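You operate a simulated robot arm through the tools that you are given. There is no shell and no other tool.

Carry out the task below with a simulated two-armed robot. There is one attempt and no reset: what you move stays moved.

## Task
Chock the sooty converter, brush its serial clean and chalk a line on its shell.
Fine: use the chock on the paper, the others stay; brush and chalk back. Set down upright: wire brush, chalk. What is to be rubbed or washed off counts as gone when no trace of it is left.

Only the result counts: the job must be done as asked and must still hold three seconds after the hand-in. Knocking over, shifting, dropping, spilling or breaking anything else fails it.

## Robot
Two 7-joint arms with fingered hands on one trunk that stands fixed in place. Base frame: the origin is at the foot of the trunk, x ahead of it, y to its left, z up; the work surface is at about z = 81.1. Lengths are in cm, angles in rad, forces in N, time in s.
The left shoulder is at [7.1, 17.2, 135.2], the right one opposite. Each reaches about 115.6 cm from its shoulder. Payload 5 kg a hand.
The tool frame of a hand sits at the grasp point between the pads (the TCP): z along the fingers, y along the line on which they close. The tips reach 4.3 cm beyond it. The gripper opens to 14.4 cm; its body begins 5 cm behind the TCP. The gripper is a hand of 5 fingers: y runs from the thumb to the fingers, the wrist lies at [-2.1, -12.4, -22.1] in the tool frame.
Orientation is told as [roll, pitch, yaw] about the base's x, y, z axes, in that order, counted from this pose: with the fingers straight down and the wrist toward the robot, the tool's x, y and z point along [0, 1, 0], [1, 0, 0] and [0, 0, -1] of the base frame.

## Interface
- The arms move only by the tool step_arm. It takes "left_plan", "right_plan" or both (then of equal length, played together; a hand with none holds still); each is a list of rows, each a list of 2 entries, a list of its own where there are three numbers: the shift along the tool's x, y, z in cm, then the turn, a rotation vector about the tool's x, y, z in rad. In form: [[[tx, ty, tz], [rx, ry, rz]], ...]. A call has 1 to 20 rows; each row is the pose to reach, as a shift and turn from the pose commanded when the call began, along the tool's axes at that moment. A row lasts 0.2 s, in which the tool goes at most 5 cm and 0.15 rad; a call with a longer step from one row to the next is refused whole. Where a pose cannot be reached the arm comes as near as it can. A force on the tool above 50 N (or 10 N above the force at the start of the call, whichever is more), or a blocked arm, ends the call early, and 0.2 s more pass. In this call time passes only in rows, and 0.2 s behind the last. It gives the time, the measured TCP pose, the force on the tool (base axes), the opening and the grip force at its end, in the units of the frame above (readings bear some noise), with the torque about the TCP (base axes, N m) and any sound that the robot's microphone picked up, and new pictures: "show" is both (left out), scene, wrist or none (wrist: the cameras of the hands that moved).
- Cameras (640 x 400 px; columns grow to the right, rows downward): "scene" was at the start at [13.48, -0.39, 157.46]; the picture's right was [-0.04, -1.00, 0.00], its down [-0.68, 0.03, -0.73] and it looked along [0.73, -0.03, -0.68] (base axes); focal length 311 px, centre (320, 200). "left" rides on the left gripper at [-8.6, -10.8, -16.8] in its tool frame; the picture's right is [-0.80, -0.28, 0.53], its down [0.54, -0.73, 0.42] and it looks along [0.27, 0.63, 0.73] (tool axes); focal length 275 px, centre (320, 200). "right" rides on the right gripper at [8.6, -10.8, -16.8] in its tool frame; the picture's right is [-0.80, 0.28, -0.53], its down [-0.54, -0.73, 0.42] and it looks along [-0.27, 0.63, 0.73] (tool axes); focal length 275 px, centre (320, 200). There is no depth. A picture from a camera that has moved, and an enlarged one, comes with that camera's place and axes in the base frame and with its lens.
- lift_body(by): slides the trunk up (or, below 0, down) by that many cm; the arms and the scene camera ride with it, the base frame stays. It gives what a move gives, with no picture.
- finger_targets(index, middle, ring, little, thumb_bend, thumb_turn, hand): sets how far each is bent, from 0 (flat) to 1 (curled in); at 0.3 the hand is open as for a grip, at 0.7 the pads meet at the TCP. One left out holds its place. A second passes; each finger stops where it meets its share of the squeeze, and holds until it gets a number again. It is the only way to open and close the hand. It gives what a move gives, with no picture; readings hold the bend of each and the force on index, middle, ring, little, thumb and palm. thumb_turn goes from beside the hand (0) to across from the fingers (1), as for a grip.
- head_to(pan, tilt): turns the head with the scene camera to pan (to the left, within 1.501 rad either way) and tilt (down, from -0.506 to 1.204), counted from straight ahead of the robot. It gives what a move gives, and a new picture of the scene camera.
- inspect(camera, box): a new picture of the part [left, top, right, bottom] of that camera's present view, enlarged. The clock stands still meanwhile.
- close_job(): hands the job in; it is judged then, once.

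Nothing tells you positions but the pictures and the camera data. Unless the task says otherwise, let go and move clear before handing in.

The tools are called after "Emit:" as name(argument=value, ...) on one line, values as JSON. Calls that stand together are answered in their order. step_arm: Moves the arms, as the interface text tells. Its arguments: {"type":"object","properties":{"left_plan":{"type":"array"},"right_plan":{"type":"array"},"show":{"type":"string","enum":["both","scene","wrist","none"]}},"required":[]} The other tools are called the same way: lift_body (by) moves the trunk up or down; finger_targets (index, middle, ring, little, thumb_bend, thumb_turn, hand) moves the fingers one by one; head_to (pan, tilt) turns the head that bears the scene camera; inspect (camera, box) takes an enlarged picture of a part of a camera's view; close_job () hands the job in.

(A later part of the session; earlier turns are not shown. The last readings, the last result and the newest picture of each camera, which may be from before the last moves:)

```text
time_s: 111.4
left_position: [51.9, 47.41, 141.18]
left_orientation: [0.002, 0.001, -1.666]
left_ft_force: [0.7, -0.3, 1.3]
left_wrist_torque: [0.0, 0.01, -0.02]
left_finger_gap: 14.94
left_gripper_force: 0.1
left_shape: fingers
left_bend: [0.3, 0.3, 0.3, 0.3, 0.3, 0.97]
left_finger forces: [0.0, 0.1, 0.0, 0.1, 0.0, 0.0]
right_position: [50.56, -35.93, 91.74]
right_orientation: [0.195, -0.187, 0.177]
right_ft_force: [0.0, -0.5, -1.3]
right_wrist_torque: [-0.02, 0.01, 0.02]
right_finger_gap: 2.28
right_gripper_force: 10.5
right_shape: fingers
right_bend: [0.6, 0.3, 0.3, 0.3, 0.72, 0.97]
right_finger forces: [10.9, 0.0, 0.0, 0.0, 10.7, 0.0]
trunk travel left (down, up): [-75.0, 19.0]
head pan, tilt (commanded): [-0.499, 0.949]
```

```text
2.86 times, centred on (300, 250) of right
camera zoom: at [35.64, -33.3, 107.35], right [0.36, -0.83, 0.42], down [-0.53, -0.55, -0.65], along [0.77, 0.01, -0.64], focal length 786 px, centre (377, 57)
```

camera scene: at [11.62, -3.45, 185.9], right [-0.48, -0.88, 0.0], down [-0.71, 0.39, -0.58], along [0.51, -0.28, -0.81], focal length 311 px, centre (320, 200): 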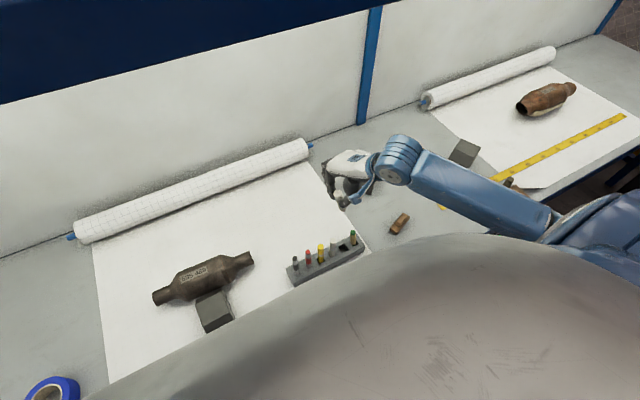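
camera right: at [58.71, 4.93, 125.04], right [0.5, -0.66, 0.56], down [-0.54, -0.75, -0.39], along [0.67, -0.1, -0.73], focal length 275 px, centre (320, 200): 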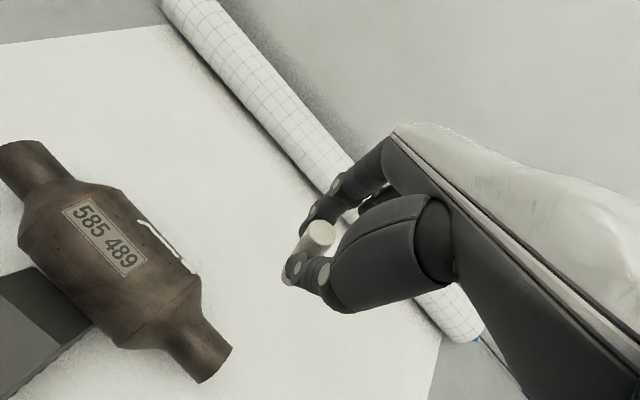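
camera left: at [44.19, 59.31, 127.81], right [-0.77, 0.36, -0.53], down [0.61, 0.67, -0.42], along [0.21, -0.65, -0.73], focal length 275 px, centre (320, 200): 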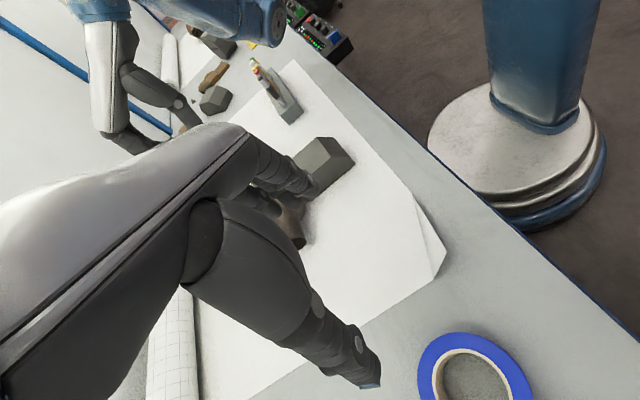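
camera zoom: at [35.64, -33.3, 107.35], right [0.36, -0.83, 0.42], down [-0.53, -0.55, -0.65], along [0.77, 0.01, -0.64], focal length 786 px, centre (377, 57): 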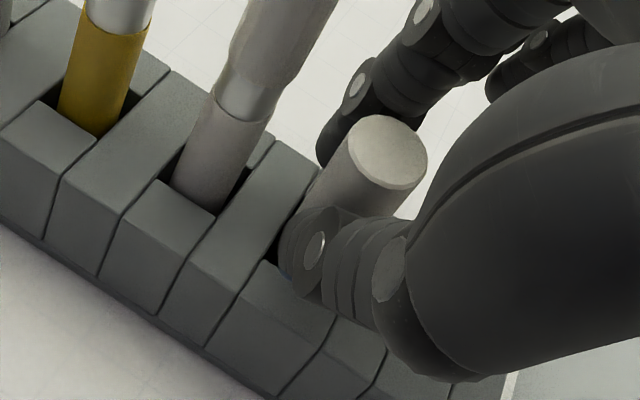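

Emit:
finger_targets(hand="right", index=0.57, thumb_bend=0.66)

Emit:
inspect(camera="right", box=[220, 180, 380, 320])

Emit:
inspect(camera="scene", box=[325, 205, 375, 260])

```text
time_s: 112.4
left_position: [51.83, 47.56, 141.19]
left_orientation: [0.001, -0.001, -1.667]
left_ft_force: [0.2, -0.2, 0.1]
left_wrist_torque: [-0.01, 0.01, 0.0]
left_finger_gap: 14.94
left_gripper_force: 0.0
left_shape: fingers
left_bend: [0.3, 0.3, 0.3, 0.3, 0.3, 0.97]
left_finger forces: [0.1, 0.1, 0.1, 0.0, 0.0, 0.1]
right_position: [50.45, -36.0, 91.69]
right_orientation: [0.195, -0.189, 0.175]
right_ft_force: [-0.3, 0.8, -0.1]
right_wrist_torque: [0.01, -0.02, 0.04]
right_finger_gap: 3.9
right_gripper_force: 0.1
right_shape: fingers
right_bend: [0.56, 0.3, 0.3, 0.3, 0.66, 0.97]
right_finger forces: [0.0, 0.0, 0.0, 0.0, 0.0, 0.0]
trunk travel left (down, up): [-75.0, 19.0]
head pan, tilt (commanded): [-0.499, 0.949]
```

```text
2.86 times, centred on (300, 250) of right
camera zoom: at [35.65, -33.29, 107.34], right [0.36, -0.83, 0.42], down [-0.53, -0.55, -0.65], along [0.77, 0.01, -0.64], focal length 786 px, centre (377, 57)
```

zoom: 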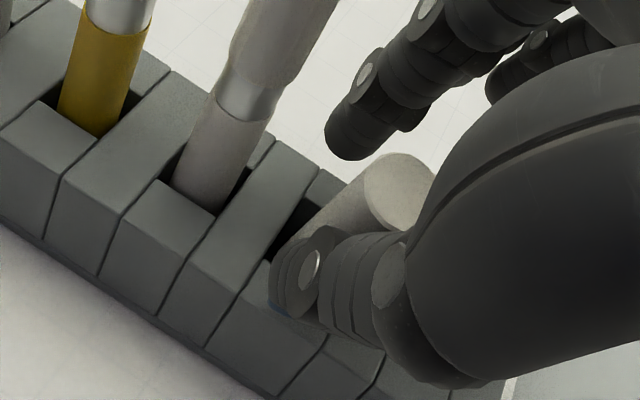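

```text
7.27 times, centred on (350, 232) of scene
camera zoom: at [11.56, -3.49, 185.91], right [-0.48, -0.88, 0.0], down [-0.71, 0.39, -0.58], along [0.51, -0.28, -0.81], focal length 2264 px, centre (102, -36)
```

zoom: 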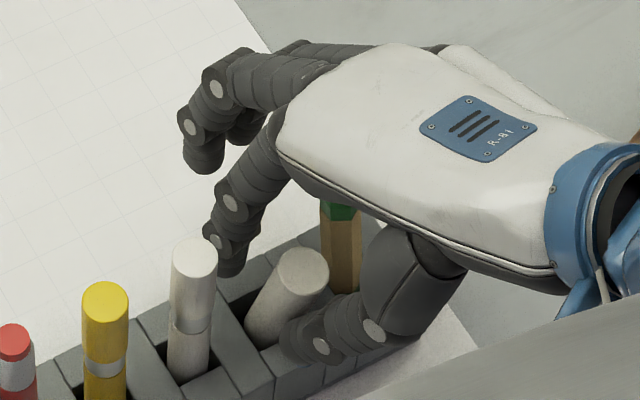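

The chalk is in its slot but leaned over once released. I'll ease the hand up and open fully to get clear, then measure the lean.

Emit:
step_arm(right_plan=[[[0.12, 0.12, -0.58], [0, 0, 0]]], show="none")

Emit:
finger_targets(hand="right", index=0.4, thumb_bend=0.5)

Emit:
inspect(camera="right", box=[220, 180, 380, 320])

Emit:
inspect(camera="scene", box=[325, 205, 375, 260])

```text
time_s: 112.8
left_position: [51.8, 47.44, 141.07]
left_orientation: [0.002, 0.001, -1.667]
left_ft_force: [-0.8, -1.2, -0.3]
left_wrist_torque: [-0.01, 0.02, 0.01]
left_finger_gap: 14.96
left_gripper_force: 0.1
left_shape: fingers
left_bend: [0.3, 0.3, 0.3, 0.3, 0.3, 0.97]
left_finger forces: [0.0, 0.2, 0.0, 0.0, 0.0, 0.1]
right_position: [50.46, -35.96, 92.23]
right_orientation: [0.196, -0.186, 0.177]
right_ft_force: [-0.3, 0.1, -1.0]
right_wrist_torque: [0.01, 0.0, -0.05]
right_finger_gap: 3.89
right_gripper_force: 0.0
right_shape: fingers
right_bend: [0.56, 0.3, 0.3, 0.3, 0.66, 0.97]
right_finger forces: [0.0, 0.0, 0.1, 0.1, 0.1, 0.0]
trunk travel left (down, up): [-75.0, 19.0]
head pan, tilt (commanded): [-0.499, 0.949]
```

```text
time_s: 113.8
left_position: [51.83, 47.47, 141.23]
left_orientation: [0.0, 0.001, -1.666]
left_ft_force: [-0.3, -0.7, 0.2]
left_wrist_torque: [0.01, 0.0, 0.04]
left_finger_gap: 14.95
left_gripper_force: 0.0
left_shape: fingers
left_bend: [0.3, 0.3, 0.3, 0.3, 0.3, 0.97]
left_finger forces: [0.0, 0.0, 0.0, 0.0, 0.0, 0.0]
right_position: [50.41, -35.93, 92.17]
right_orientation: [0.195, -0.188, 0.176]
right_ft_force: [-0.3, 0.0, 0.4]
right_wrist_torque: [0.0, -0.02, 0.01]
right_finger_gap: 9.6
right_gripper_force: 0.0
right_shape: fingers
right_bend: [0.4, 0.3, 0.3, 0.3, 0.5, 0.97]
right_finger forces: [0.0, 0.0, 0.1, 0.0, 0.0, 0.1]
trunk travel left (down, up): [-75.0, 19.0]
head pan, tilt (commanded): [-0.499, 0.949]
```

```text
2.86 times, centred on (300, 250) of right
camera zoom: at [35.65, -33.32, 107.95], right [0.36, -0.83, 0.42], down [-0.53, -0.55, -0.65], along [0.77, 0.01, -0.64], focal length 786 px, centre (377, 57)
```

zoom: 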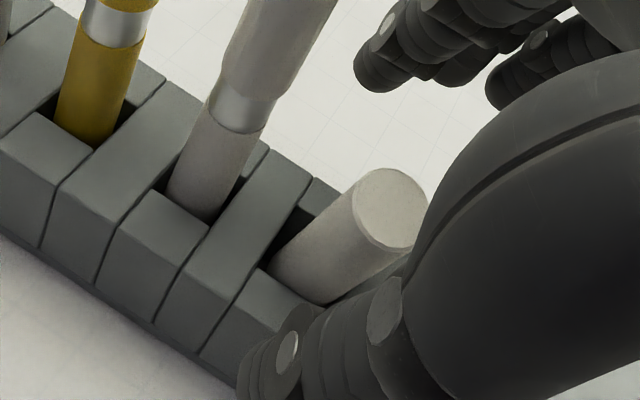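

```text
7.27 times, centred on (350, 232) of scene
camera zoom: at [11.57, -3.5, 185.91], right [-0.48, -0.88, 0.0], down [-0.71, 0.39, -0.58], along [0.51, -0.28, -0.81], focal length 2264 px, centre (102, -36)
```

zoom: 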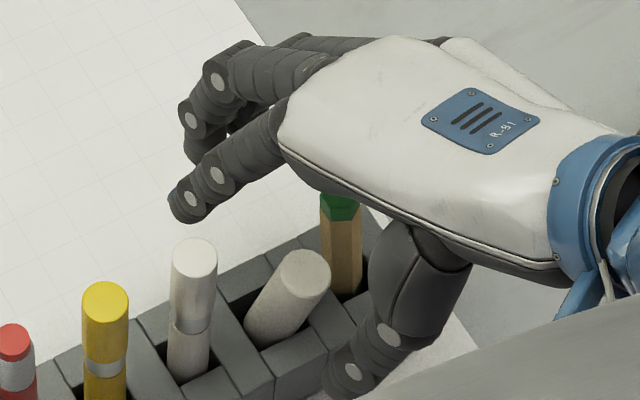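

The chalk leans about 12–16° toward the pencil side; at the start it leaned slightly the other way. I'll re-pinch it and ease its top back past vertical before releasing.

Emit:
step_arm(right_plan=[[[-0.7, 0, 0.1], [0, 0, 0]]], show="none")

Emit:
finger_targets(hand="right", index=0.58, thumb_bend=0.64)

Emit:
inspect(camera="right", box=[220, 180, 380, 320])

Emit:
inspect(camera="scene", box=[325, 205, 375, 260])

```text
time_s: 114.2
left_position: [51.83, 47.41, 141.21]
left_orientation: [-0.001, 0.001, -1.667]
left_ft_force: [-0.2, 0.0, 0.1]
left_wrist_torque: [0.0, 0.02, -0.01]
left_finger_gap: 14.96
left_gripper_force: 0.1
left_shape: fingers
left_bend: [0.3, 0.3, 0.3, 0.3, 0.3, 0.97]
left_finger forces: [0.1, 0.1, 0.0, 0.0, 0.1, 0.1]
right_position: [50.73, -36.64, 91.93]
right_orientation: [0.195, -0.189, 0.177]
right_ft_force: [-0.5, 1.3, -0.1]
right_wrist_torque: [0.0, 0.02, -0.01]
right_finger_gap: 9.57
right_gripper_force: 0.1
right_shape: fingers
right_bend: [0.4, 0.3, 0.3, 0.3, 0.5, 0.97]
right_finger forces: [0.0, 0.1, 0.0, 0.0, 0.0, 0.0]
trunk travel left (down, up): [-75.0, 19.0]
head pan, tilt (commanded): [-0.499, 0.949]
```

```text
time_s: 115.2
left_position: [51.88, 47.47, 141.03]
left_orientation: [-0.001, 0.0, -1.668]
left_ft_force: [0.2, -0.8, -0.8]
left_wrist_torque: [-0.03, -0.04, -0.03]
left_finger_gap: 15.0
left_gripper_force: 0.1
left_shape: fingers
left_bend: [0.3, 0.3, 0.3, 0.3, 0.3, 0.97]
left_finger forces: [0.0, 0.0, 0.0, 0.0, 0.1, 0.0]
right_position: [50.74, -36.64, 91.94]
right_orientation: [0.193, -0.19, 0.177]
right_ft_force: [0.1, 0.7, -0.3]
right_wrist_torque: [-0.02, 0.03, 0.02]
right_finger_gap: 4.16
right_gripper_force: 0.0
right_shape: fingers
right_bend: [0.57, 0.3, 0.3, 0.3, 0.64, 0.97]
right_finger forces: [0.0, 0.0, 0.0, 0.0, 0.1, 0.1]
trunk travel left (down, up): [-75.0, 19.0]
head pan, tilt (commanded): [-0.499, 0.949]
```

```text
2.86 times, centred on (300, 250) of right
camera zoom: at [35.82, -33.96, 107.72], right [0.36, -0.83, 0.42], down [-0.53, -0.55, -0.65], along [0.77, 0.01, -0.64], focal length 786 px, centre (377, 57)
```

zoom: 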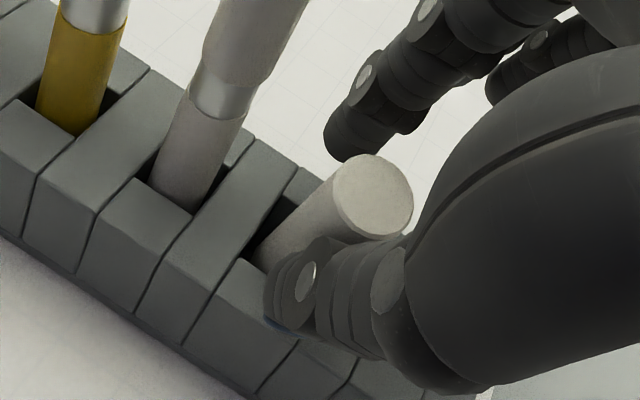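

```text
7.27 times, centred on (350, 232) of scene
camera zoom: at [11.55, -3.48, 185.91], right [-0.48, -0.88, 0.0], down [-0.71, 0.39, -0.58], along [0.51, -0.28, -0.81], focal length 2264 px, centre (102, -36)
```

zoom: 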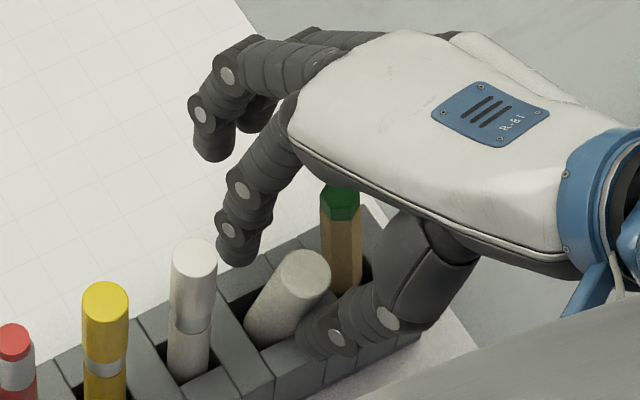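

Emit:
finger_targets(hand="right", index=0.64, thumb_bend=0.69)

Emit:
inspect(camera="right", box=[220, 180, 380, 320])

Emit:
inspect(camera="scene", box=[325, 205, 375, 260])

```text
time_s: 116.2
left_position: [51.81, 47.39, 141.14]
left_orientation: [0.001, -0.001, -1.667]
left_ft_force: [0.4, 0.0, 0.1]
left_wrist_torque: [0.02, -0.05, 0.02]
left_finger_gap: 14.94
left_gripper_force: 0.0
left_shape: fingers
left_bend: [0.3, 0.3, 0.3, 0.3, 0.3, 0.97]
left_finger forces: [0.0, 0.1, 0.0, 0.0, 0.1, 0.0]
right_position: [50.64, -36.58, 92.02]
right_orientation: [0.195, -0.188, 0.176]
right_ft_force: [-0.6, 0.1, -0.8]
right_wrist_torque: [-0.03, 0.0, -0.02]
right_finger_gap: 2.66
right_gripper_force: 2.5
right_shape: fingers
right_bend: [0.62, 0.3, 0.3, 0.3, 0.68, 0.97]
right_finger forces: [2.4, 0.0, 0.0, 0.0, 2.3, 0.1]
trunk travel left (down, up): [-75.0, 19.0]
head pan, tilt (commanded): [-0.499, 0.949]
```

```text
2.86 times, centred on (300, 250) of right
camera zoom: at [35.83, -33.97, 107.71], right [0.36, -0.83, 0.42], down [-0.53, -0.55, -0.65], along [0.77, 0.01, -0.64], focal length 786 px, centre (377, 57)
```

zoom: 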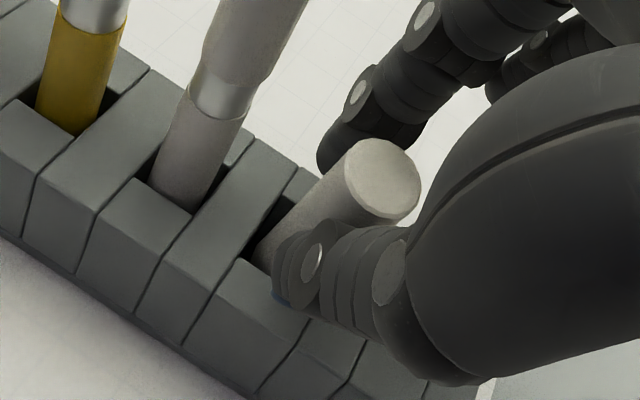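

```text
7.27 times, centred on (350, 232) of scene
camera zoom: at [11.56, -3.5, 185.91], right [-0.48, -0.88, 0.0], down [-0.71, 0.39, -0.58], along [0.51, -0.28, -0.81], focal length 2264 px, centre (102, -36)
```

zoom: 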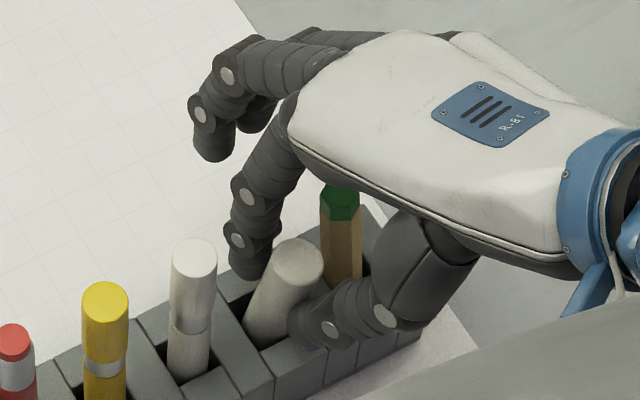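

Emit:
step_arm(right_plan=[[[0.6, 0.26, 0.17], [0, 0, 0]], [[1.19, 0.51, 0.33], [0, 0, 0]]], show="none")

Emit:
inspect(camera="right", box=[220, 180, 380, 320])

Emit:
inspect(camera="scene", box=[325, 205, 375, 260])

```text
time_s: 116.8
left_position: [51.86, 47.4, 141.17]
left_orientation: [-0.001, -0.002, -1.667]
left_ft_force: [-0.2, -0.9, -0.2]
left_wrist_torque: [0.01, 0.0, 0.03]
left_finger_gap: 14.95
left_gripper_force: 0.0
left_shape: fingers
left_bend: [0.3, 0.3, 0.3, 0.3, 0.3, 0.97]
left_finger forces: [0.1, 0.0, 0.0, 0.0, 0.0, 0.1]
right_position: [51.05, -35.18, 92.03]
right_orientation: [0.194, -0.19, 0.177]
right_ft_force: [-0.7, 0.2, -0.7]
right_wrist_torque: [-0.04, 0.08, -0.03]
right_finger_gap: 2.63
right_gripper_force: 2.1
right_shape: fingers
right_bend: [0.62, 0.3, 0.3, 0.3, 0.68, 0.97]
right_finger forces: [2.0, 0.1, 0.0, 0.1, 2.7, 0.0]
trunk travel left (down, up): [-75.0, 19.0]
head pan, tilt (commanded): [-0.499, 0.949]
```

```text
2.86 times, centred on (300, 250) of right
camera zoom: at [36.12, -32.61, 107.67], right [0.36, -0.83, 0.42], down [-0.53, -0.55, -0.65], along [0.77, 0.01, -0.64], focal length 786 px, centre (377, 57)
```

zoom: 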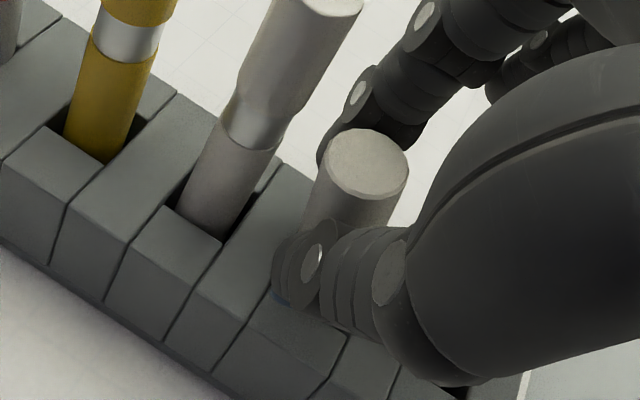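

```text
7.27 times, centred on (350, 232) of scene
camera zoom: at [11.57, -3.47, 185.91], right [-0.48, -0.88, 0.0], down [-0.71, 0.39, -0.58], along [0.51, -0.28, -0.81], focal length 2264 px, centre (102, -36)
```

zoom: 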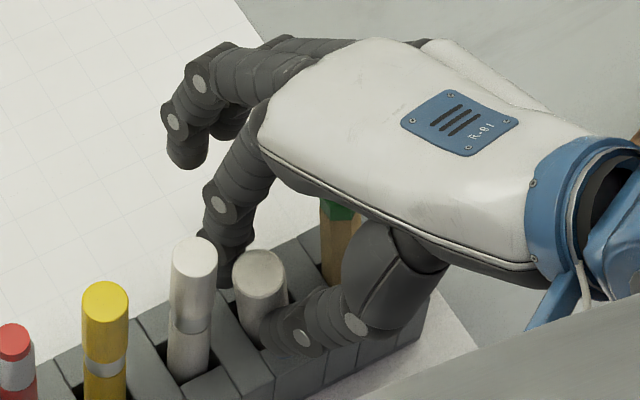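

Emit:
finger_targets(hand="right", index=0.58, thumb_bend=0.64)

Emit:
inspect(camera="right", box=[220, 180, 380, 320])

Emit:
inspect(camera="scene", box=[325, 205, 375, 260])

```text
time_s: 117.8
left_position: [51.77, 47.52, 141.18]
left_orientation: [0.0, 0.0, -1.667]
left_ft_force: [0.2, -0.1, 0.6]
left_wrist_torque: [-0.05, 0.02, 0.0]
left_finger_gap: 14.96
left_gripper_force: 0.0
left_shape: fingers
left_bend: [0.3, 0.3, 0.3, 0.3, 0.3, 0.97]
left_finger forces: [0.0, 0.1, 0.0, 0.1, 0.0, 0.1]
right_position: [51.09, -35.39, 92.0]
right_orientation: [0.195, -0.188, 0.176]
right_ft_force: [0.4, -0.8, 0.5]
right_wrist_torque: [0.01, -0.02, 0.06]
right_finger_gap: 4.05
right_gripper_force: 0.0
right_shape: fingers
right_bend: [0.57, 0.3, 0.3, 0.3, 0.64, 0.97]
right_finger forces: [0.0, 0.1, 0.0, 0.0, 0.0, 0.1]
trunk travel left (down, up): [-75.0, 19.0]
head pan, tilt (commanded): [-0.499, 0.949]
```

```text
2.86 times, centred on (300, 250) of right
camera zoom: at [36.13, -32.62, 107.69], right [0.36, -0.83, 0.42], down [-0.53, -0.55, -0.65], along [0.77, 0.01, -0.64], focal length 786 px, centre (377, 57)
```

zoom: 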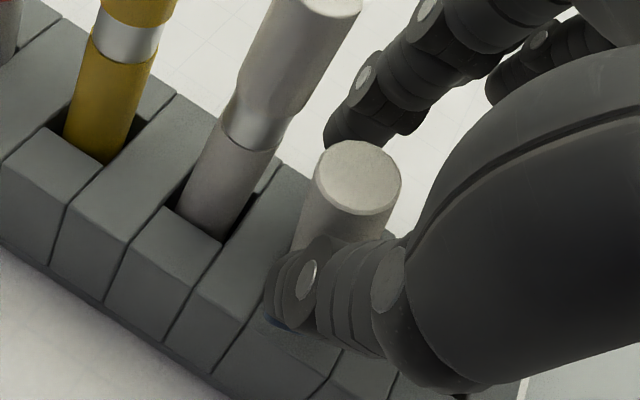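

```text
7.27 times, centred on (350, 232) of scene
camera zoom: at [11.56, -3.5, 185.91], right [-0.48, -0.88, 0.0], down [-0.71, 0.39, -0.58], along [0.51, -0.28, -0.81], focal length 2264 px, centre (102, -36)
```

zoom: 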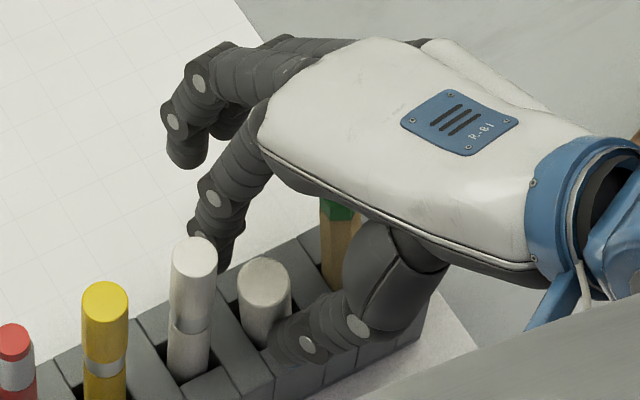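

Emit:
step_arm(right_plan=[[[0.12, 0.12, -0.6], [0, 0, 0]]], show="none")

Emit:
finger_targets(hand="right", index=0.4, thumb_bend=0.45)

Emit:
step_arm(right_plan=[[[0.57, 0.57, -2.89], [0, 0, 0]], [[1.14, 1.13, -5.78], [0, 0, 0]], [[1.9, 1.89, -9.6], [0, 0, 0]], [[2.65, 2.65, -13.5], [0, 0, 0]]], show="scene")

Emit:
inspect(camera="scene", box=[325, 205, 375, 260])

Emit:
inspect(camera="right", box=[180, 220, 340, 360])

```text
time_s: 118.2
left_position: [51.81, 47.54, 141.17]
left_orientation: [0.001, -0.002, -1.667]
left_ft_force: [0.4, 0.2, 0.0]
left_wrist_torque: [0.01, -0.04, -0.01]
left_finger_gap: 14.95
left_gripper_force: 0.0
left_shape: fingers
left_bend: [0.3, 0.3, 0.3, 0.3, 0.3, 0.97]
left_finger forces: [0.0, 0.1, 0.0, 0.1, 0.1, 0.0]
right_position: [50.96, -35.32, 92.54]
right_orientation: [0.196, -0.188, 0.175]
right_ft_force: [0.5, 0.2, 0.1]
right_wrist_torque: [0.0, 0.01, 0.0]
right_finger_gap: 4.03
right_gripper_force: 0.0
right_shape: fingers
right_bend: [0.57, 0.3, 0.3, 0.3, 0.64, 0.97]
right_finger forces: [0.0, 0.1, 0.0, 0.0, 0.0, 0.0]
trunk travel left (down, up): [-75.0, 19.0]
head pan, tilt (commanded): [-0.499, 0.949]
```

```text
time_s: 119.2
left_position: [51.74, 47.58, 141.2]
left_orientation: [0.001, 0.001, -1.666]
left_ft_force: [-0.1, -0.5, -0.3]
left_wrist_torque: [-0.01, 0.05, 0.02]
left_finger_gap: 14.95
left_gripper_force: 0.1
left_shape: fingers
left_bend: [0.3, 0.3, 0.3, 0.3, 0.3, 0.97]
left_finger forces: [0.0, 0.0, 0.0, 0.0, 0.0, 0.1]
right_position: [51.05, -35.33, 92.72]
right_orientation: [0.195, -0.188, 0.177]
right_ft_force: [0.0, -0.5, -0.5]
right_wrist_torque: [0.03, -0.01, -0.02]
right_finger_gap: 10.53
right_gripper_force: 0.0
right_shape: fingers
right_bend: [0.4, 0.3, 0.3, 0.3, 0.45, 0.97]
right_finger forces: [0.0, 0.1, 0.1, 0.0, 0.0, 0.1]
trunk travel left (down, up): [-75.0, 19.0]
head pan, tilt (commanded): [-0.499, 0.949]
```

```text
time_s: 120.2
left_position: [51.71, 47.48, 141.18]
left_orientation: [0.0, 0.0, -1.668]
left_ft_force: [0.2, -0.2, -0.3]
left_wrist_torque: [0.0, -0.01, -0.04]
left_finger_gap: 14.97
left_gripper_force: 0.0
left_shape: fingers
left_bend: [0.3, 0.3, 0.3, 0.3, 0.3, 0.97]
left_finger forces: [0.0, 0.0, 0.1, 0.1, 0.0, 0.0]
right_position: [50.84, -35.39, 106.74]
right_orientation: [0.195, -0.19, 0.176]
right_ft_force: [-0.1, -0.3, 0.3]
right_wrist_torque: [0.0, -0.03, 0.01]
right_finger_gap: 10.51
right_gripper_force: 0.0
right_shape: fingers
right_bend: [0.4, 0.3, 0.3, 0.3, 0.45, 0.97]
right_finger forces: [0.0, 0.0, 0.0, 0.0, 0.0, 0.0]
trunk travel left (down, up): [-75.0, 19.0]
head pan, tilt (commanded): [-0.499, 0.949]
camera scene: at [11.51, -3.47, 185.9], right [-0.48, -0.88, 0.0], down [-0.71, 0.39, -0.58], along [0.51, -0.28, -0.81], focal length 311 px, centre (320, 200)
```

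scene: 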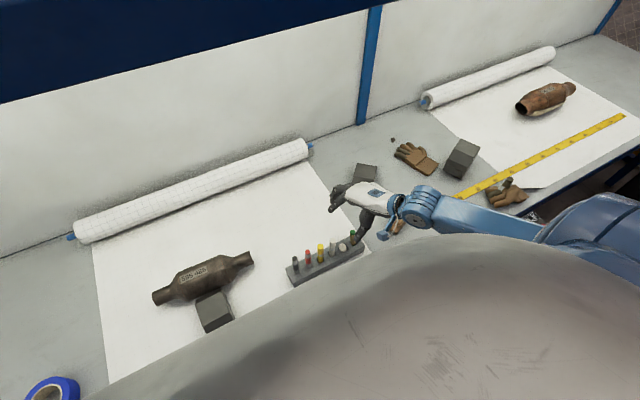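

```text
7.27 times, centred on (350, 232) of scene
camera zoom: at [11.51, -3.47, 185.9], right [-0.48, -0.88, 0.0], down [-0.71, 0.39, -0.58], along [0.51, -0.28, -0.81], focal length 2264 px, centre (102, -36)
```

zoom: 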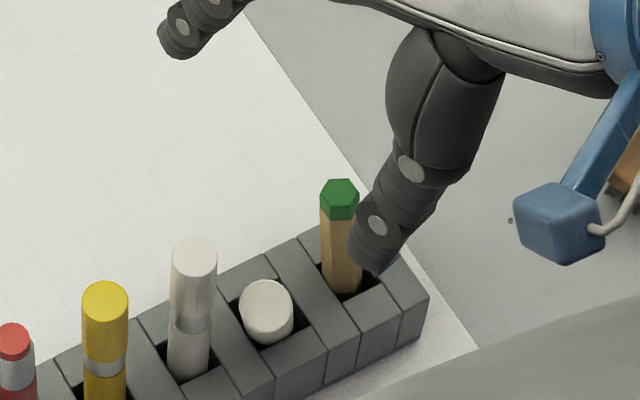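

```text
2.86 times, centred on (260, 290) of right
camera zoom: at [36.11, -32.65, 122.33], right [0.36, -0.83, 0.42], down [-0.53, -0.55, -0.65], along [0.77, 0.01, -0.64], focal length 786 px, centre (491, -57)
```

zoom: 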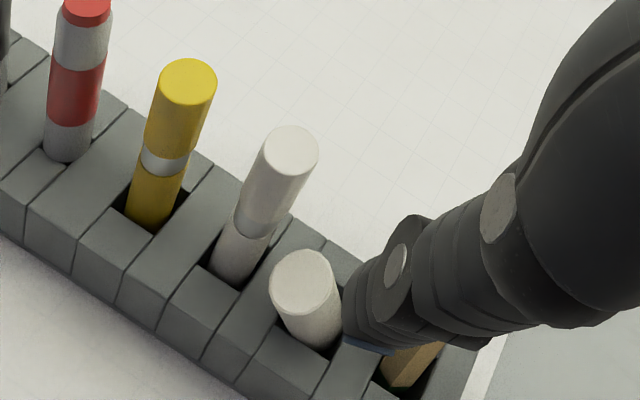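

The chalk is in its slot but leans about 20° diagonally, while it began standing straight. I'll level the hand and approach so a light pinch can stand it vertical on the slot floor before letting go.

Emit:
step_arm(right_plan=[[[-0.14, -0.28, 2.2], [0.063, -0.065, -0.002]], [[-0.28, -0.57, 4.4], [0.127, -0.13, -0.004]], [[-0.43, -0.855, 6.7], [0.19, -0.195, -0.0055]]], show="none")

Emit:
inspect(camera="right", box=[180, 220, 380, 400])

Emit:
inspect(camera="scene", box=[325, 205, 375, 260])

```text
time_s: 121.0
left_position: [51.91, 47.46, 141.07]
left_orientation: [0.0, -0.002, -1.665]
left_ft_force: [0.6, -0.1, 0.4]
left_wrist_torque: [-0.01, -0.03, 0.03]
left_finger_gap: 14.95
left_gripper_force: 0.1
left_shape: fingers
left_bend: [0.3, 0.3, 0.3, 0.3, 0.3, 0.97]
left_finger forces: [0.0, 0.1, 0.0, 0.0, 0.0, 0.0]
right_position: [51.24, -34.34, 99.9]
right_orientation: [-0.003, 0.001, 0.198]
right_ft_force: [0.0, -0.1, 0.2]
right_wrist_torque: [0.01, 0.04, 0.01]
right_finger_gap: 10.51
right_gripper_force: 0.1
right_shape: fingers
right_bend: [0.4, 0.3, 0.3, 0.3, 0.45, 0.97]
right_finger forces: [0.0, 0.0, 0.0, 0.1, 0.1, 0.0]
trunk travel left (down, up): [-75.0, 19.0]
head pan, tilt (commanded): [-0.499, 0.949]
```

```text
2.22 times, centred on (280, 310) of right
camera zoom: at [38.8, -28.0, 116.6], right [0.44, -0.72, 0.54], down [-0.6, -0.68, -0.42], along [0.67, -0.14, -0.73], focal length 612 px, centre (409, -44)
```

zoom: 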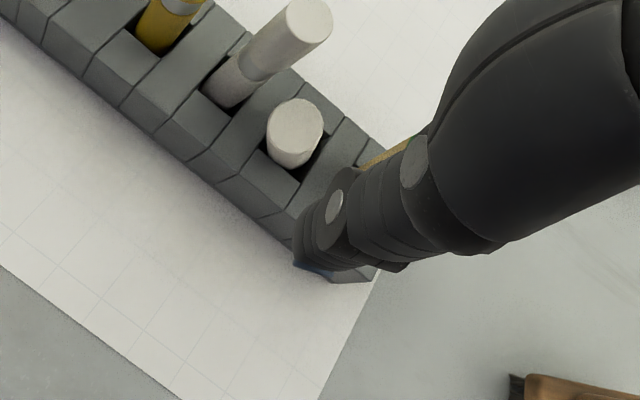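

```text
7.27 times, centred on (350, 232) of scene
camera zoom: at [11.62, -3.44, 185.91], right [-0.48, -0.88, 0.0], down [-0.71, 0.39, -0.58], along [0.51, -0.28, -0.81], focal length 2264 px, centre (102, -36)
```

zoom: 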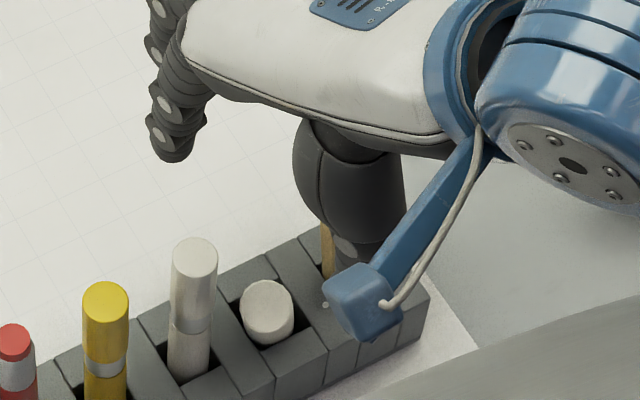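

Emit:
step_arm(right_plan=[[[0, 0, 4], [0, 0, 0]], [[0, 0, 8.1], [0, 0, 0]]], show="none")

Emit:
finger_targets(hand="right", index=0.6, thumb_bend=0.62)

Emit:
inspect(camera="right", box=[260, 180, 420, 320])

Emit:
inspect(camera="scene", box=[325, 205, 375, 260])

```text
time_s: 121.6
left_position: [51.91, 47.53, 141.1]
left_orientation: [-0.001, 0.001, -1.666]
left_ft_force: [-0.2, 0.4, 0.7]
left_wrist_torque: [-0.02, 0.0, 0.03]
left_finger_gap: 14.96
left_gripper_force: 0.0
left_shape: fingers
left_bend: [0.3, 0.3, 0.3, 0.3, 0.3, 0.97]
left_finger forces: [0.0, 0.0, 0.0, 0.0, 0.0, 0.0]
right_position: [51.35, -34.31, 91.92]
right_orientation: [-0.004, -0.001, 0.2]
right_ft_force: [0.6, 0.4, 0.5]
right_wrist_torque: [0.0, -0.01, 0.04]
right_finger_gap: 10.54
right_gripper_force: 0.1
right_shape: fingers
right_bend: [0.4, 0.3, 0.3, 0.3, 0.45, 0.97]
right_finger forces: [0.1, 0.0, 0.0, 0.1, 0.1, 0.0]
trunk travel left (down, up): [-75.0, 19.0]
head pan, tilt (commanded): [-0.499, 0.949]
```

```text
time_s: 122.6
left_position: [51.8, 47.36, 141.06]
left_orientation: [-0.001, -0.001, -1.665]
left_ft_force: [0.0, 0.6, -1.2]
left_wrist_torque: [0.01, -0.06, -0.02]
left_finger_gap: 14.96
left_gripper_force: 0.1
left_shape: fingers
left_bend: [0.3, 0.3, 0.3, 0.3, 0.3, 0.97]
left_finger forces: [0.0, 0.0, 0.1, 0.0, 0.0, 0.0]
right_position: [51.25, -34.47, 91.84]
right_orientation: [-0.005, -0.001, 0.198]
right_ft_force: [-0.1, 0.1, -0.1]
right_wrist_torque: [0.0, 0.0, 0.0]
right_finger_gap: 3.98
right_gripper_force: 0.1
right_shape: fingers
right_bend: [0.6, 0.3, 0.3, 0.3, 0.62, 0.97]
right_finger forces: [0.0, 0.0, 0.0, 0.0, 0.1, 0.1]
trunk travel left (down, up): [-75.0, 19.0]
head pan, tilt (commanded): [-0.499, 0.949]
```

```text
2.86 times, centred on (340, 250) of right
camera zoom: at [38.79, -28.04, 108.52], right [0.44, -0.72, 0.54], down [-0.6, -0.68, -0.42], along [0.67, -0.14, -0.73], focal length 786 px, centre (263, 57)
```

zoom: 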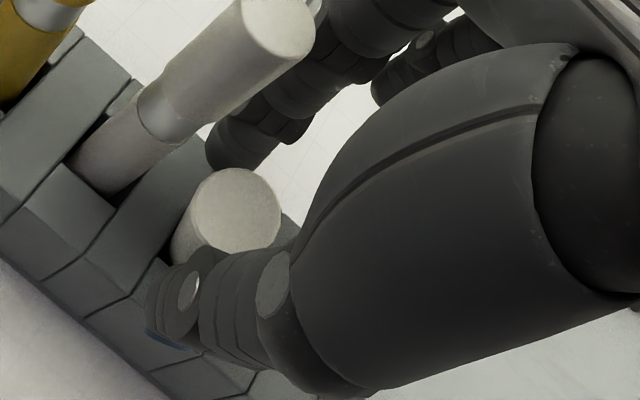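

```text
7.27 times, centred on (350, 232) of scene
camera zoom: at [11.53, -3.51, 185.91], right [-0.48, -0.88, 0.0], down [-0.71, 0.39, -0.58], along [0.51, -0.28, -0.81], focal length 2264 px, centre (102, -36)
```

zoom: 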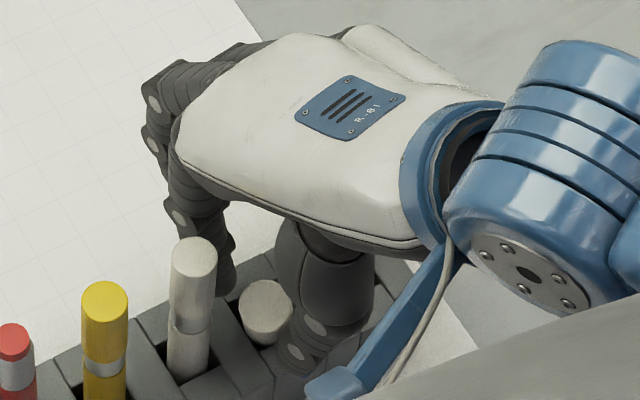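

Emit:
finger_targets(hand="right", index=0.655, thumb_bend=0.67)

Emit:
inspect(camera="right", box=[260, 180, 420, 320])

Emit:
inspect(camera="scene", box=[325, 205, 375, 260])

```text
time_s: 123.6
left_position: [51.87, 47.59, 141.09]
left_orientation: [0.001, -0.001, -1.667]
left_ft_force: [-0.6, -0.3, -0.1]
left_wrist_torque: [-0.01, -0.01, 0.01]
left_finger_gap: 14.94
left_gripper_force: 0.1
left_shape: fingers
left_bend: [0.3, 0.3, 0.3, 0.3, 0.3, 0.97]
left_finger forces: [0.0, 0.1, 0.0, 0.0, 0.1, 0.0]
right_position: [51.34, -34.34, 91.85]
right_orientation: [-0.004, 0.0, 0.198]
right_ft_force: [0.2, -0.9, -0.8]
right_wrist_torque: [0.0, 0.02, -0.01]
right_finger_gap: 2.76
right_gripper_force: 1.8
right_shape: fingers
right_bend: [0.63, 0.3, 0.3, 0.3, 0.65, 0.97]
right_finger forces: [2.0, 0.0, 0.1, 0.1, 2.0, 0.0]
trunk travel left (down, up): [-75.0, 19.0]
head pan, tilt (commanded): [-0.499, 0.949]
```

```text
2.86 times, centred on (340, 250) of right
camera zoom: at [38.81, -28.04, 108.51], right [0.44, -0.72, 0.54], down [-0.6, -0.68, -0.42], along [0.67, -0.14, -0.73], focal length 786 px, centre (263, 57)
```

zoom: 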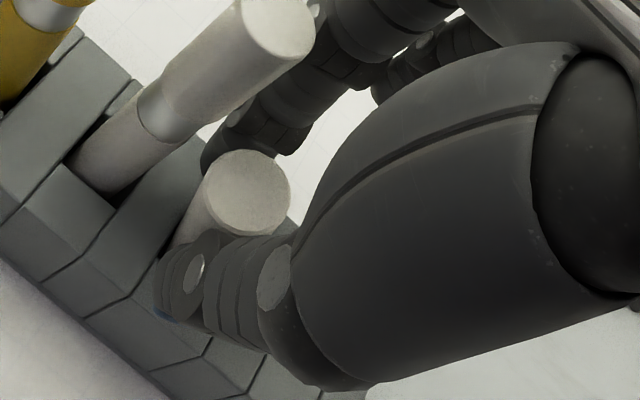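

```text
7.27 times, centred on (350, 232) of scene
camera zoom: at [11.56, -3.49, 185.91], right [-0.48, -0.88, 0.0], down [-0.71, 0.39, -0.58], along [0.51, -0.28, -0.81], focal length 2264 px, centre (102, -36)
```

zoom: 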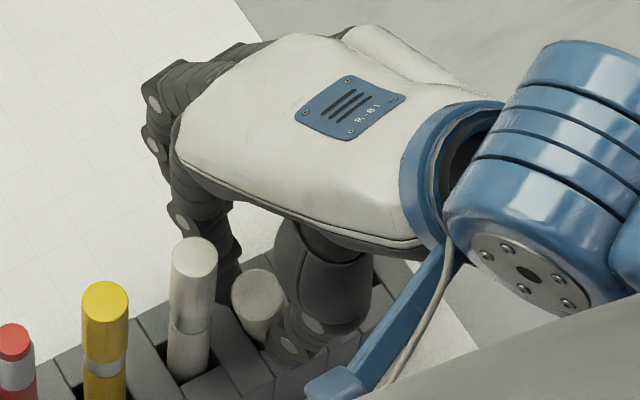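

Emit:
step_arm(right_plan=[[[-0.75, 0.15, 0], [0, 0, 0]], [[-1.49, 0.31, 0], [0, 0, 0]]], show="none")

Emit:
inspect(camera="right", box=[260, 180, 420, 320])

Emit:
inspect(camera="scene", box=[325, 205, 375, 260])

```text
time_s: 124.2
left_position: [51.82, 47.61, 141.16]
left_orientation: [-0.001, 0.001, -1.668]
left_ft_force: [-0.6, -0.5, -0.4]
left_wrist_torque: [0.02, 0.02, -0.01]
left_finger_gap: 14.97
left_gripper_force: 0.1
left_shape: fingers
left_bend: [0.3, 0.3, 0.3, 0.3, 0.3, 0.97]
left_finger forces: [0.0, 0.1, 0.1, 0.1, 0.0, 0.0]
right_position: [51.89, -35.83, 91.86]
right_orientation: [-0.003, -0.001, 0.199]
right_ft_force: [-0.6, 1.4, 1.7]
right_wrist_torque: [0.09, 0.0, -0.01]
right_finger_gap: 2.65
right_gripper_force: 3.1
right_shape: fingers
right_bend: [0.64, 0.3, 0.3, 0.3, 0.66, 0.97]
right_finger forces: [2.2, 0.1, 0.0, 0.1, 2.1, 0.0]
trunk travel left (down, up): [-75.0, 19.0]
head pan, tilt (commanded): [-0.499, 0.949]
```

```text
2.86 times, centred on (340, 250) of right
camera zoom: at [39.42, -29.46, 108.54], right [0.44, -0.72, 0.54], down [-0.6, -0.68, -0.42], along [0.67, -0.14, -0.73], focal length 786 px, centre (263, 57)
```

zoom: 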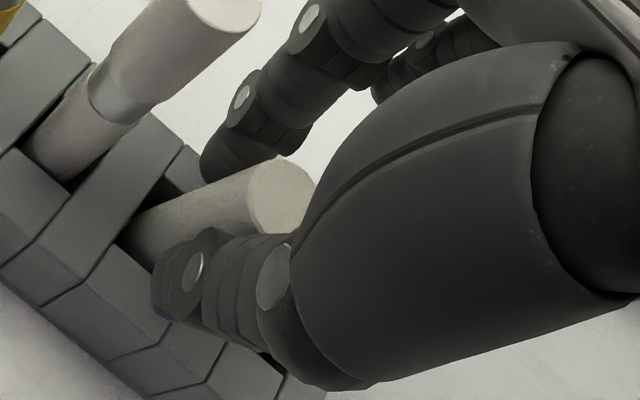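

```text
7.27 times, centred on (350, 232) of scene
camera zoom: at [11.57, -3.51, 185.91], right [-0.48, -0.88, 0.0], down [-0.71, 0.39, -0.58], along [0.51, -0.28, -0.81], focal length 2264 px, centre (102, -36)
```

zoom: 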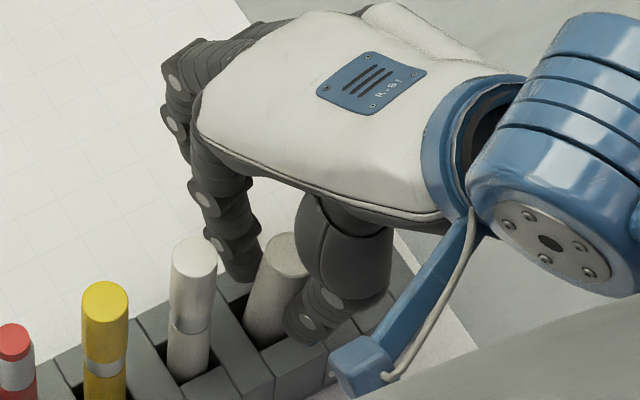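

Emit:
step_arm(right_plan=[[[0.55, -0.2, 0], [0, 0, 0]]], show="none")

Emit:
inspect(camera="right", box=[260, 180, 420, 320])

Emit:
inspect(camera="scene", box=[325, 205, 375, 260])

```text
time_s: 124.6
left_position: [51.81, 47.56, 141.21]
left_orientation: [-0.002, 0.0, -1.666]
left_ft_force: [-0.2, 1.1, -0.2]
left_wrist_torque: [-0.02, 0.02, 0.0]
left_finger_gap: 14.96
left_gripper_force: 0.0
left_shape: fingers
left_bend: [0.3, 0.3, 0.3, 0.3, 0.3, 0.97]
left_finger forces: [0.0, 0.0, 0.0, 0.0, 0.0, 0.1]
right_position: [51.49, -35.29, 91.94]
right_orientation: [-0.002, 0.001, 0.199]
right_ft_force: [0.4, 0.3, 0.7]
right_wrist_torque: [0.02, 0.0, 0.02]
right_finger_gap: 2.7
right_gripper_force: 1.8
right_shape: fingers
right_bend: [0.64, 0.3, 0.3, 0.3, 0.66, 0.97]
right_finger forces: [2.1, 0.0, 0.1, 0.0, 1.7, 0.0]
trunk travel left (down, up): [-75.0, 19.0]
head pan, tilt (commanded): [-0.499, 0.949]
```

```text
2.86 times, centred on (340, 250) of right
camera zoom: at [39.07, -28.94, 108.55], right [0.44, -0.72, 0.54], down [-0.6, -0.68, -0.42], along [0.67, -0.14, -0.73], focal length 786 px, centre (263, 57)
```

zoom: 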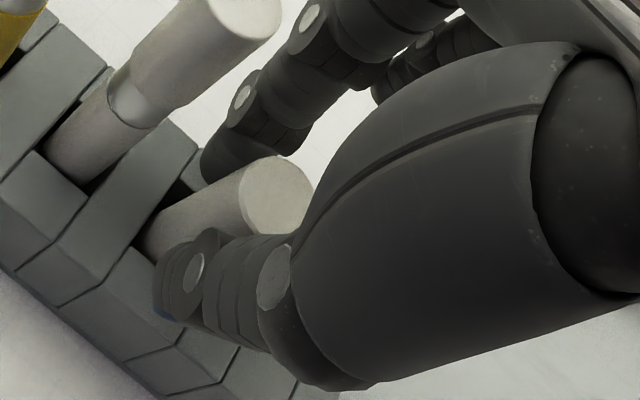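

```text
7.27 times, centred on (350, 232) of scene
camera zoom: at [11.53, -3.45, 185.91], right [-0.48, -0.88, 0.0], down [-0.71, 0.39, -0.58], along [0.51, -0.28, -0.81], focal length 2264 px, centre (102, -36)
```

zoom: 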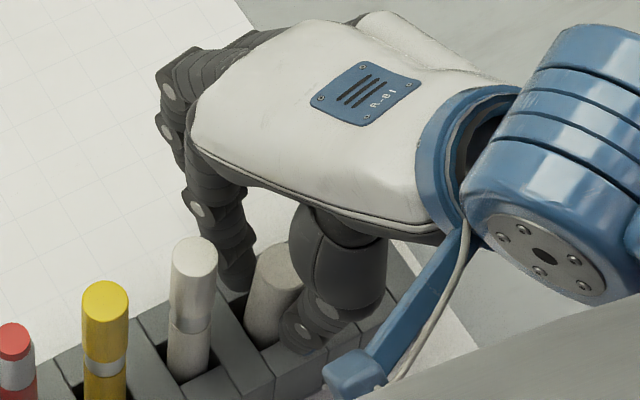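

Emit:
step_arm(right_plan=[[[0.16, 0.1, 0.1], [0, 0, 0]], [[0.16, 0.1, 0.25], [0, 0, 0]]], show="none")

Emit:
inspect(camera="right", box=[260, 180, 420, 320])

Emit:
inspect(camera="scene", box=[325, 205, 375, 260])

```text
time_s: 125.2
left_position: [51.82, 47.58, 141.11]
left_orientation: [0.0, -0.001, -1.667]
left_ft_force: [-0.1, 0.4, -0.1]
left_wrist_torque: [-0.01, 0.0, -0.03]
left_finger_gap: 14.96
left_gripper_force: 0.0
left_shape: fingers
left_bend: [0.3, 0.3, 0.3, 0.3, 0.3, 0.97]
left_finger forces: [0.0, 0.0, 0.0, 0.0, 0.1, 0.0]
right_position: [51.64, -35.13, 91.72]
right_orientation: [-0.003, 0.0, 0.2]
right_ft_force: [-0.6, 0.2, 2.4]
right_wrist_torque: [0.05, -0.02, 0.0]
right_finger_gap: 2.65
right_gripper_force: 1.8
right_shape: fingers
right_bend: [0.64, 0.3, 0.3, 0.3, 0.66, 0.97]
right_finger forces: [2.1, 0.0, 0.1, 0.0, 1.8, 0.1]
trunk travel left (down, up): [-75.0, 19.0]
head pan, tilt (commanded): [-0.499, 0.949]
```

```text
2.86 times, centred on (340, 250) of right
camera zoom: at [39.15, -28.73, 108.33], right [0.44, -0.72, 0.54], down [-0.6, -0.68, -0.42], along [0.67, -0.14, -0.73], focal length 786 px, centre (263, 57)
```

zoom: 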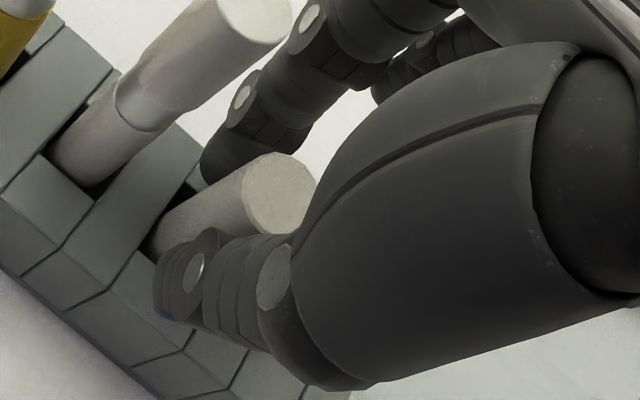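

```text
7.27 times, centred on (350, 232) of scene
camera zoom: at [11.52, -3.45, 185.91], right [-0.48, -0.88, 0.0], down [-0.71, 0.39, -0.58], along [0.51, -0.28, -0.81], focal length 2264 px, centre (102, -36)
```

zoom: 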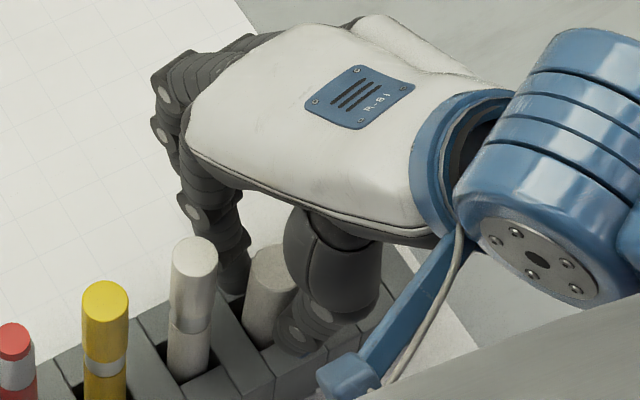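

The chalk now stands vertical with its foot pressed on the slot floor. I'll open the fingers in tiny steps.

Emit:
finger_targets(hand="right", index=0.63, thumb_bend=0.65)

Emit:
inspect(camera="scene", box=[325, 205, 375, 260])

Emit:
finger_targets(hand="right", index=0.61, thumb_bend=0.63)

Emit:
inspect(camera="scene", box=[325, 205, 375, 260])

Emit:
inspect(camera="right", box=[260, 180, 420, 320])

```text
time_s: 126.2
left_position: [51.84, 47.44, 141.03]
left_orientation: [-0.001, 0.001, -1.668]
left_ft_force: [0.1, 0.2, -0.8]
left_wrist_torque: [0.0, 0.0, 0.02]
left_finger_gap: 14.96
left_gripper_force: 0.1
left_shape: fingers
left_bend: [0.3, 0.3, 0.3, 0.3, 0.3, 0.97]
left_finger forces: [0.1, 0.1, 0.0, 0.1, 0.0, 0.1]
right_position: [51.63, -35.04, 91.65]
right_orientation: [-0.002, 0.0, 0.198]
right_ft_force: [0.5, -0.2, -0.8]
right_wrist_torque: [0.01, 0.0, -0.02]
right_finger_gap: 2.87
right_gripper_force: 0.5
right_shape: fingers
right_bend: [0.63, 0.3, 0.3, 0.3, 0.65, 0.97]
right_finger forces: [0.2, 0.0, 0.0, 0.1, 0.2, 0.1]
trunk travel left (down, up): [-75.0, 19.0]
head pan, tilt (commanded): [-0.499, 0.949]
```

```text
7.27 times, centred on (350, 232) of scene
camera zoom: at [11.57, -3.51, 185.91], right [-0.48, -0.88, 0.0], down [-0.71, 0.39, -0.58], along [0.51, -0.28, -0.81], focal length 2264 px, centre (102, -36)
```

zoom: 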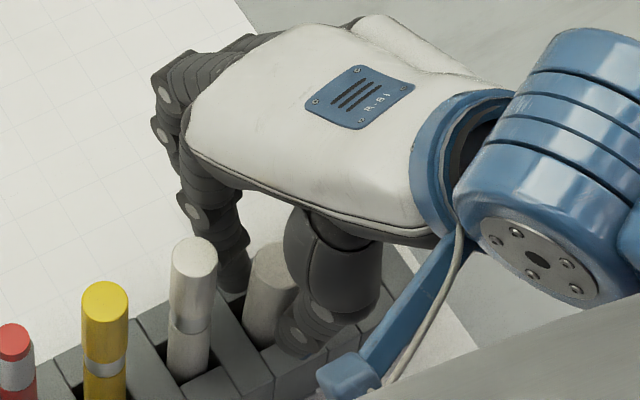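

```text
time_s: 127.2
left_position: [51.89, 47.52, 141.16]
left_orientation: [0.001, -0.001, -1.667]
left_ft_force: [-0.4, -0.3, 0.0]
left_wrist_torque: [0.0, 0.01, 0.0]
left_finger_gap: 14.95
left_gripper_force: 0.1
left_shape: fingers
left_bend: [0.3, 0.3, 0.3, 0.3, 0.3, 0.97]
left_finger forces: [0.0, 0.0, 0.0, 0.0, 0.0, 0.0]
right_position: [51.57, -35.13, 91.66]
right_orientation: [-0.002, 0.0, 0.2]
right_ft_force: [-0.4, 0.3, -0.4]
right_wrist_torque: [0.04, -0.04, 0.02]
right_finger_gap: 3.52
right_gripper_force: 0.0
right_shape: fingers
right_bend: [0.61, 0.3, 0.3, 0.3, 0.63, 0.97]
right_finger forces: [0.0, 0.1, 0.0, 0.0, 0.1, 0.0]
trunk travel left (down, up): [-75.0, 19.0]
head pan, tilt (commanded): [-0.499, 0.949]
```

```text
7.27 times, centred on (350, 232) of scene
camera zoom: at [11.56, -3.49, 185.91], right [-0.48, -0.88, 0.0], down [-0.71, 0.39, -0.58], along [0.51, -0.28, -0.81], focal length 2264 px, centre (102, -36)
```

zoom: 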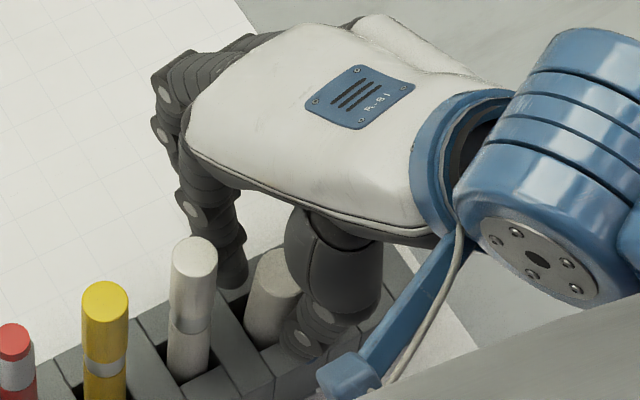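

```text
2.86 times, centred on (340, 250) of right
camera zoom: at [39.17, -28.77, 108.32], right [0.44, -0.72, 0.54], down [-0.6, -0.68, -0.42], along [0.67, -0.14, -0.73], focal length 786 px, centre (263, 57)
```

zoom: 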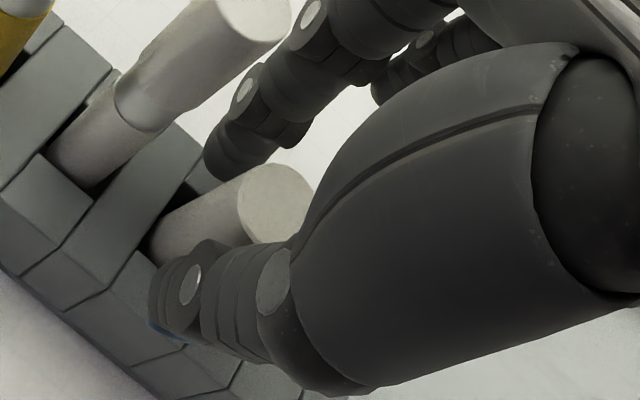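

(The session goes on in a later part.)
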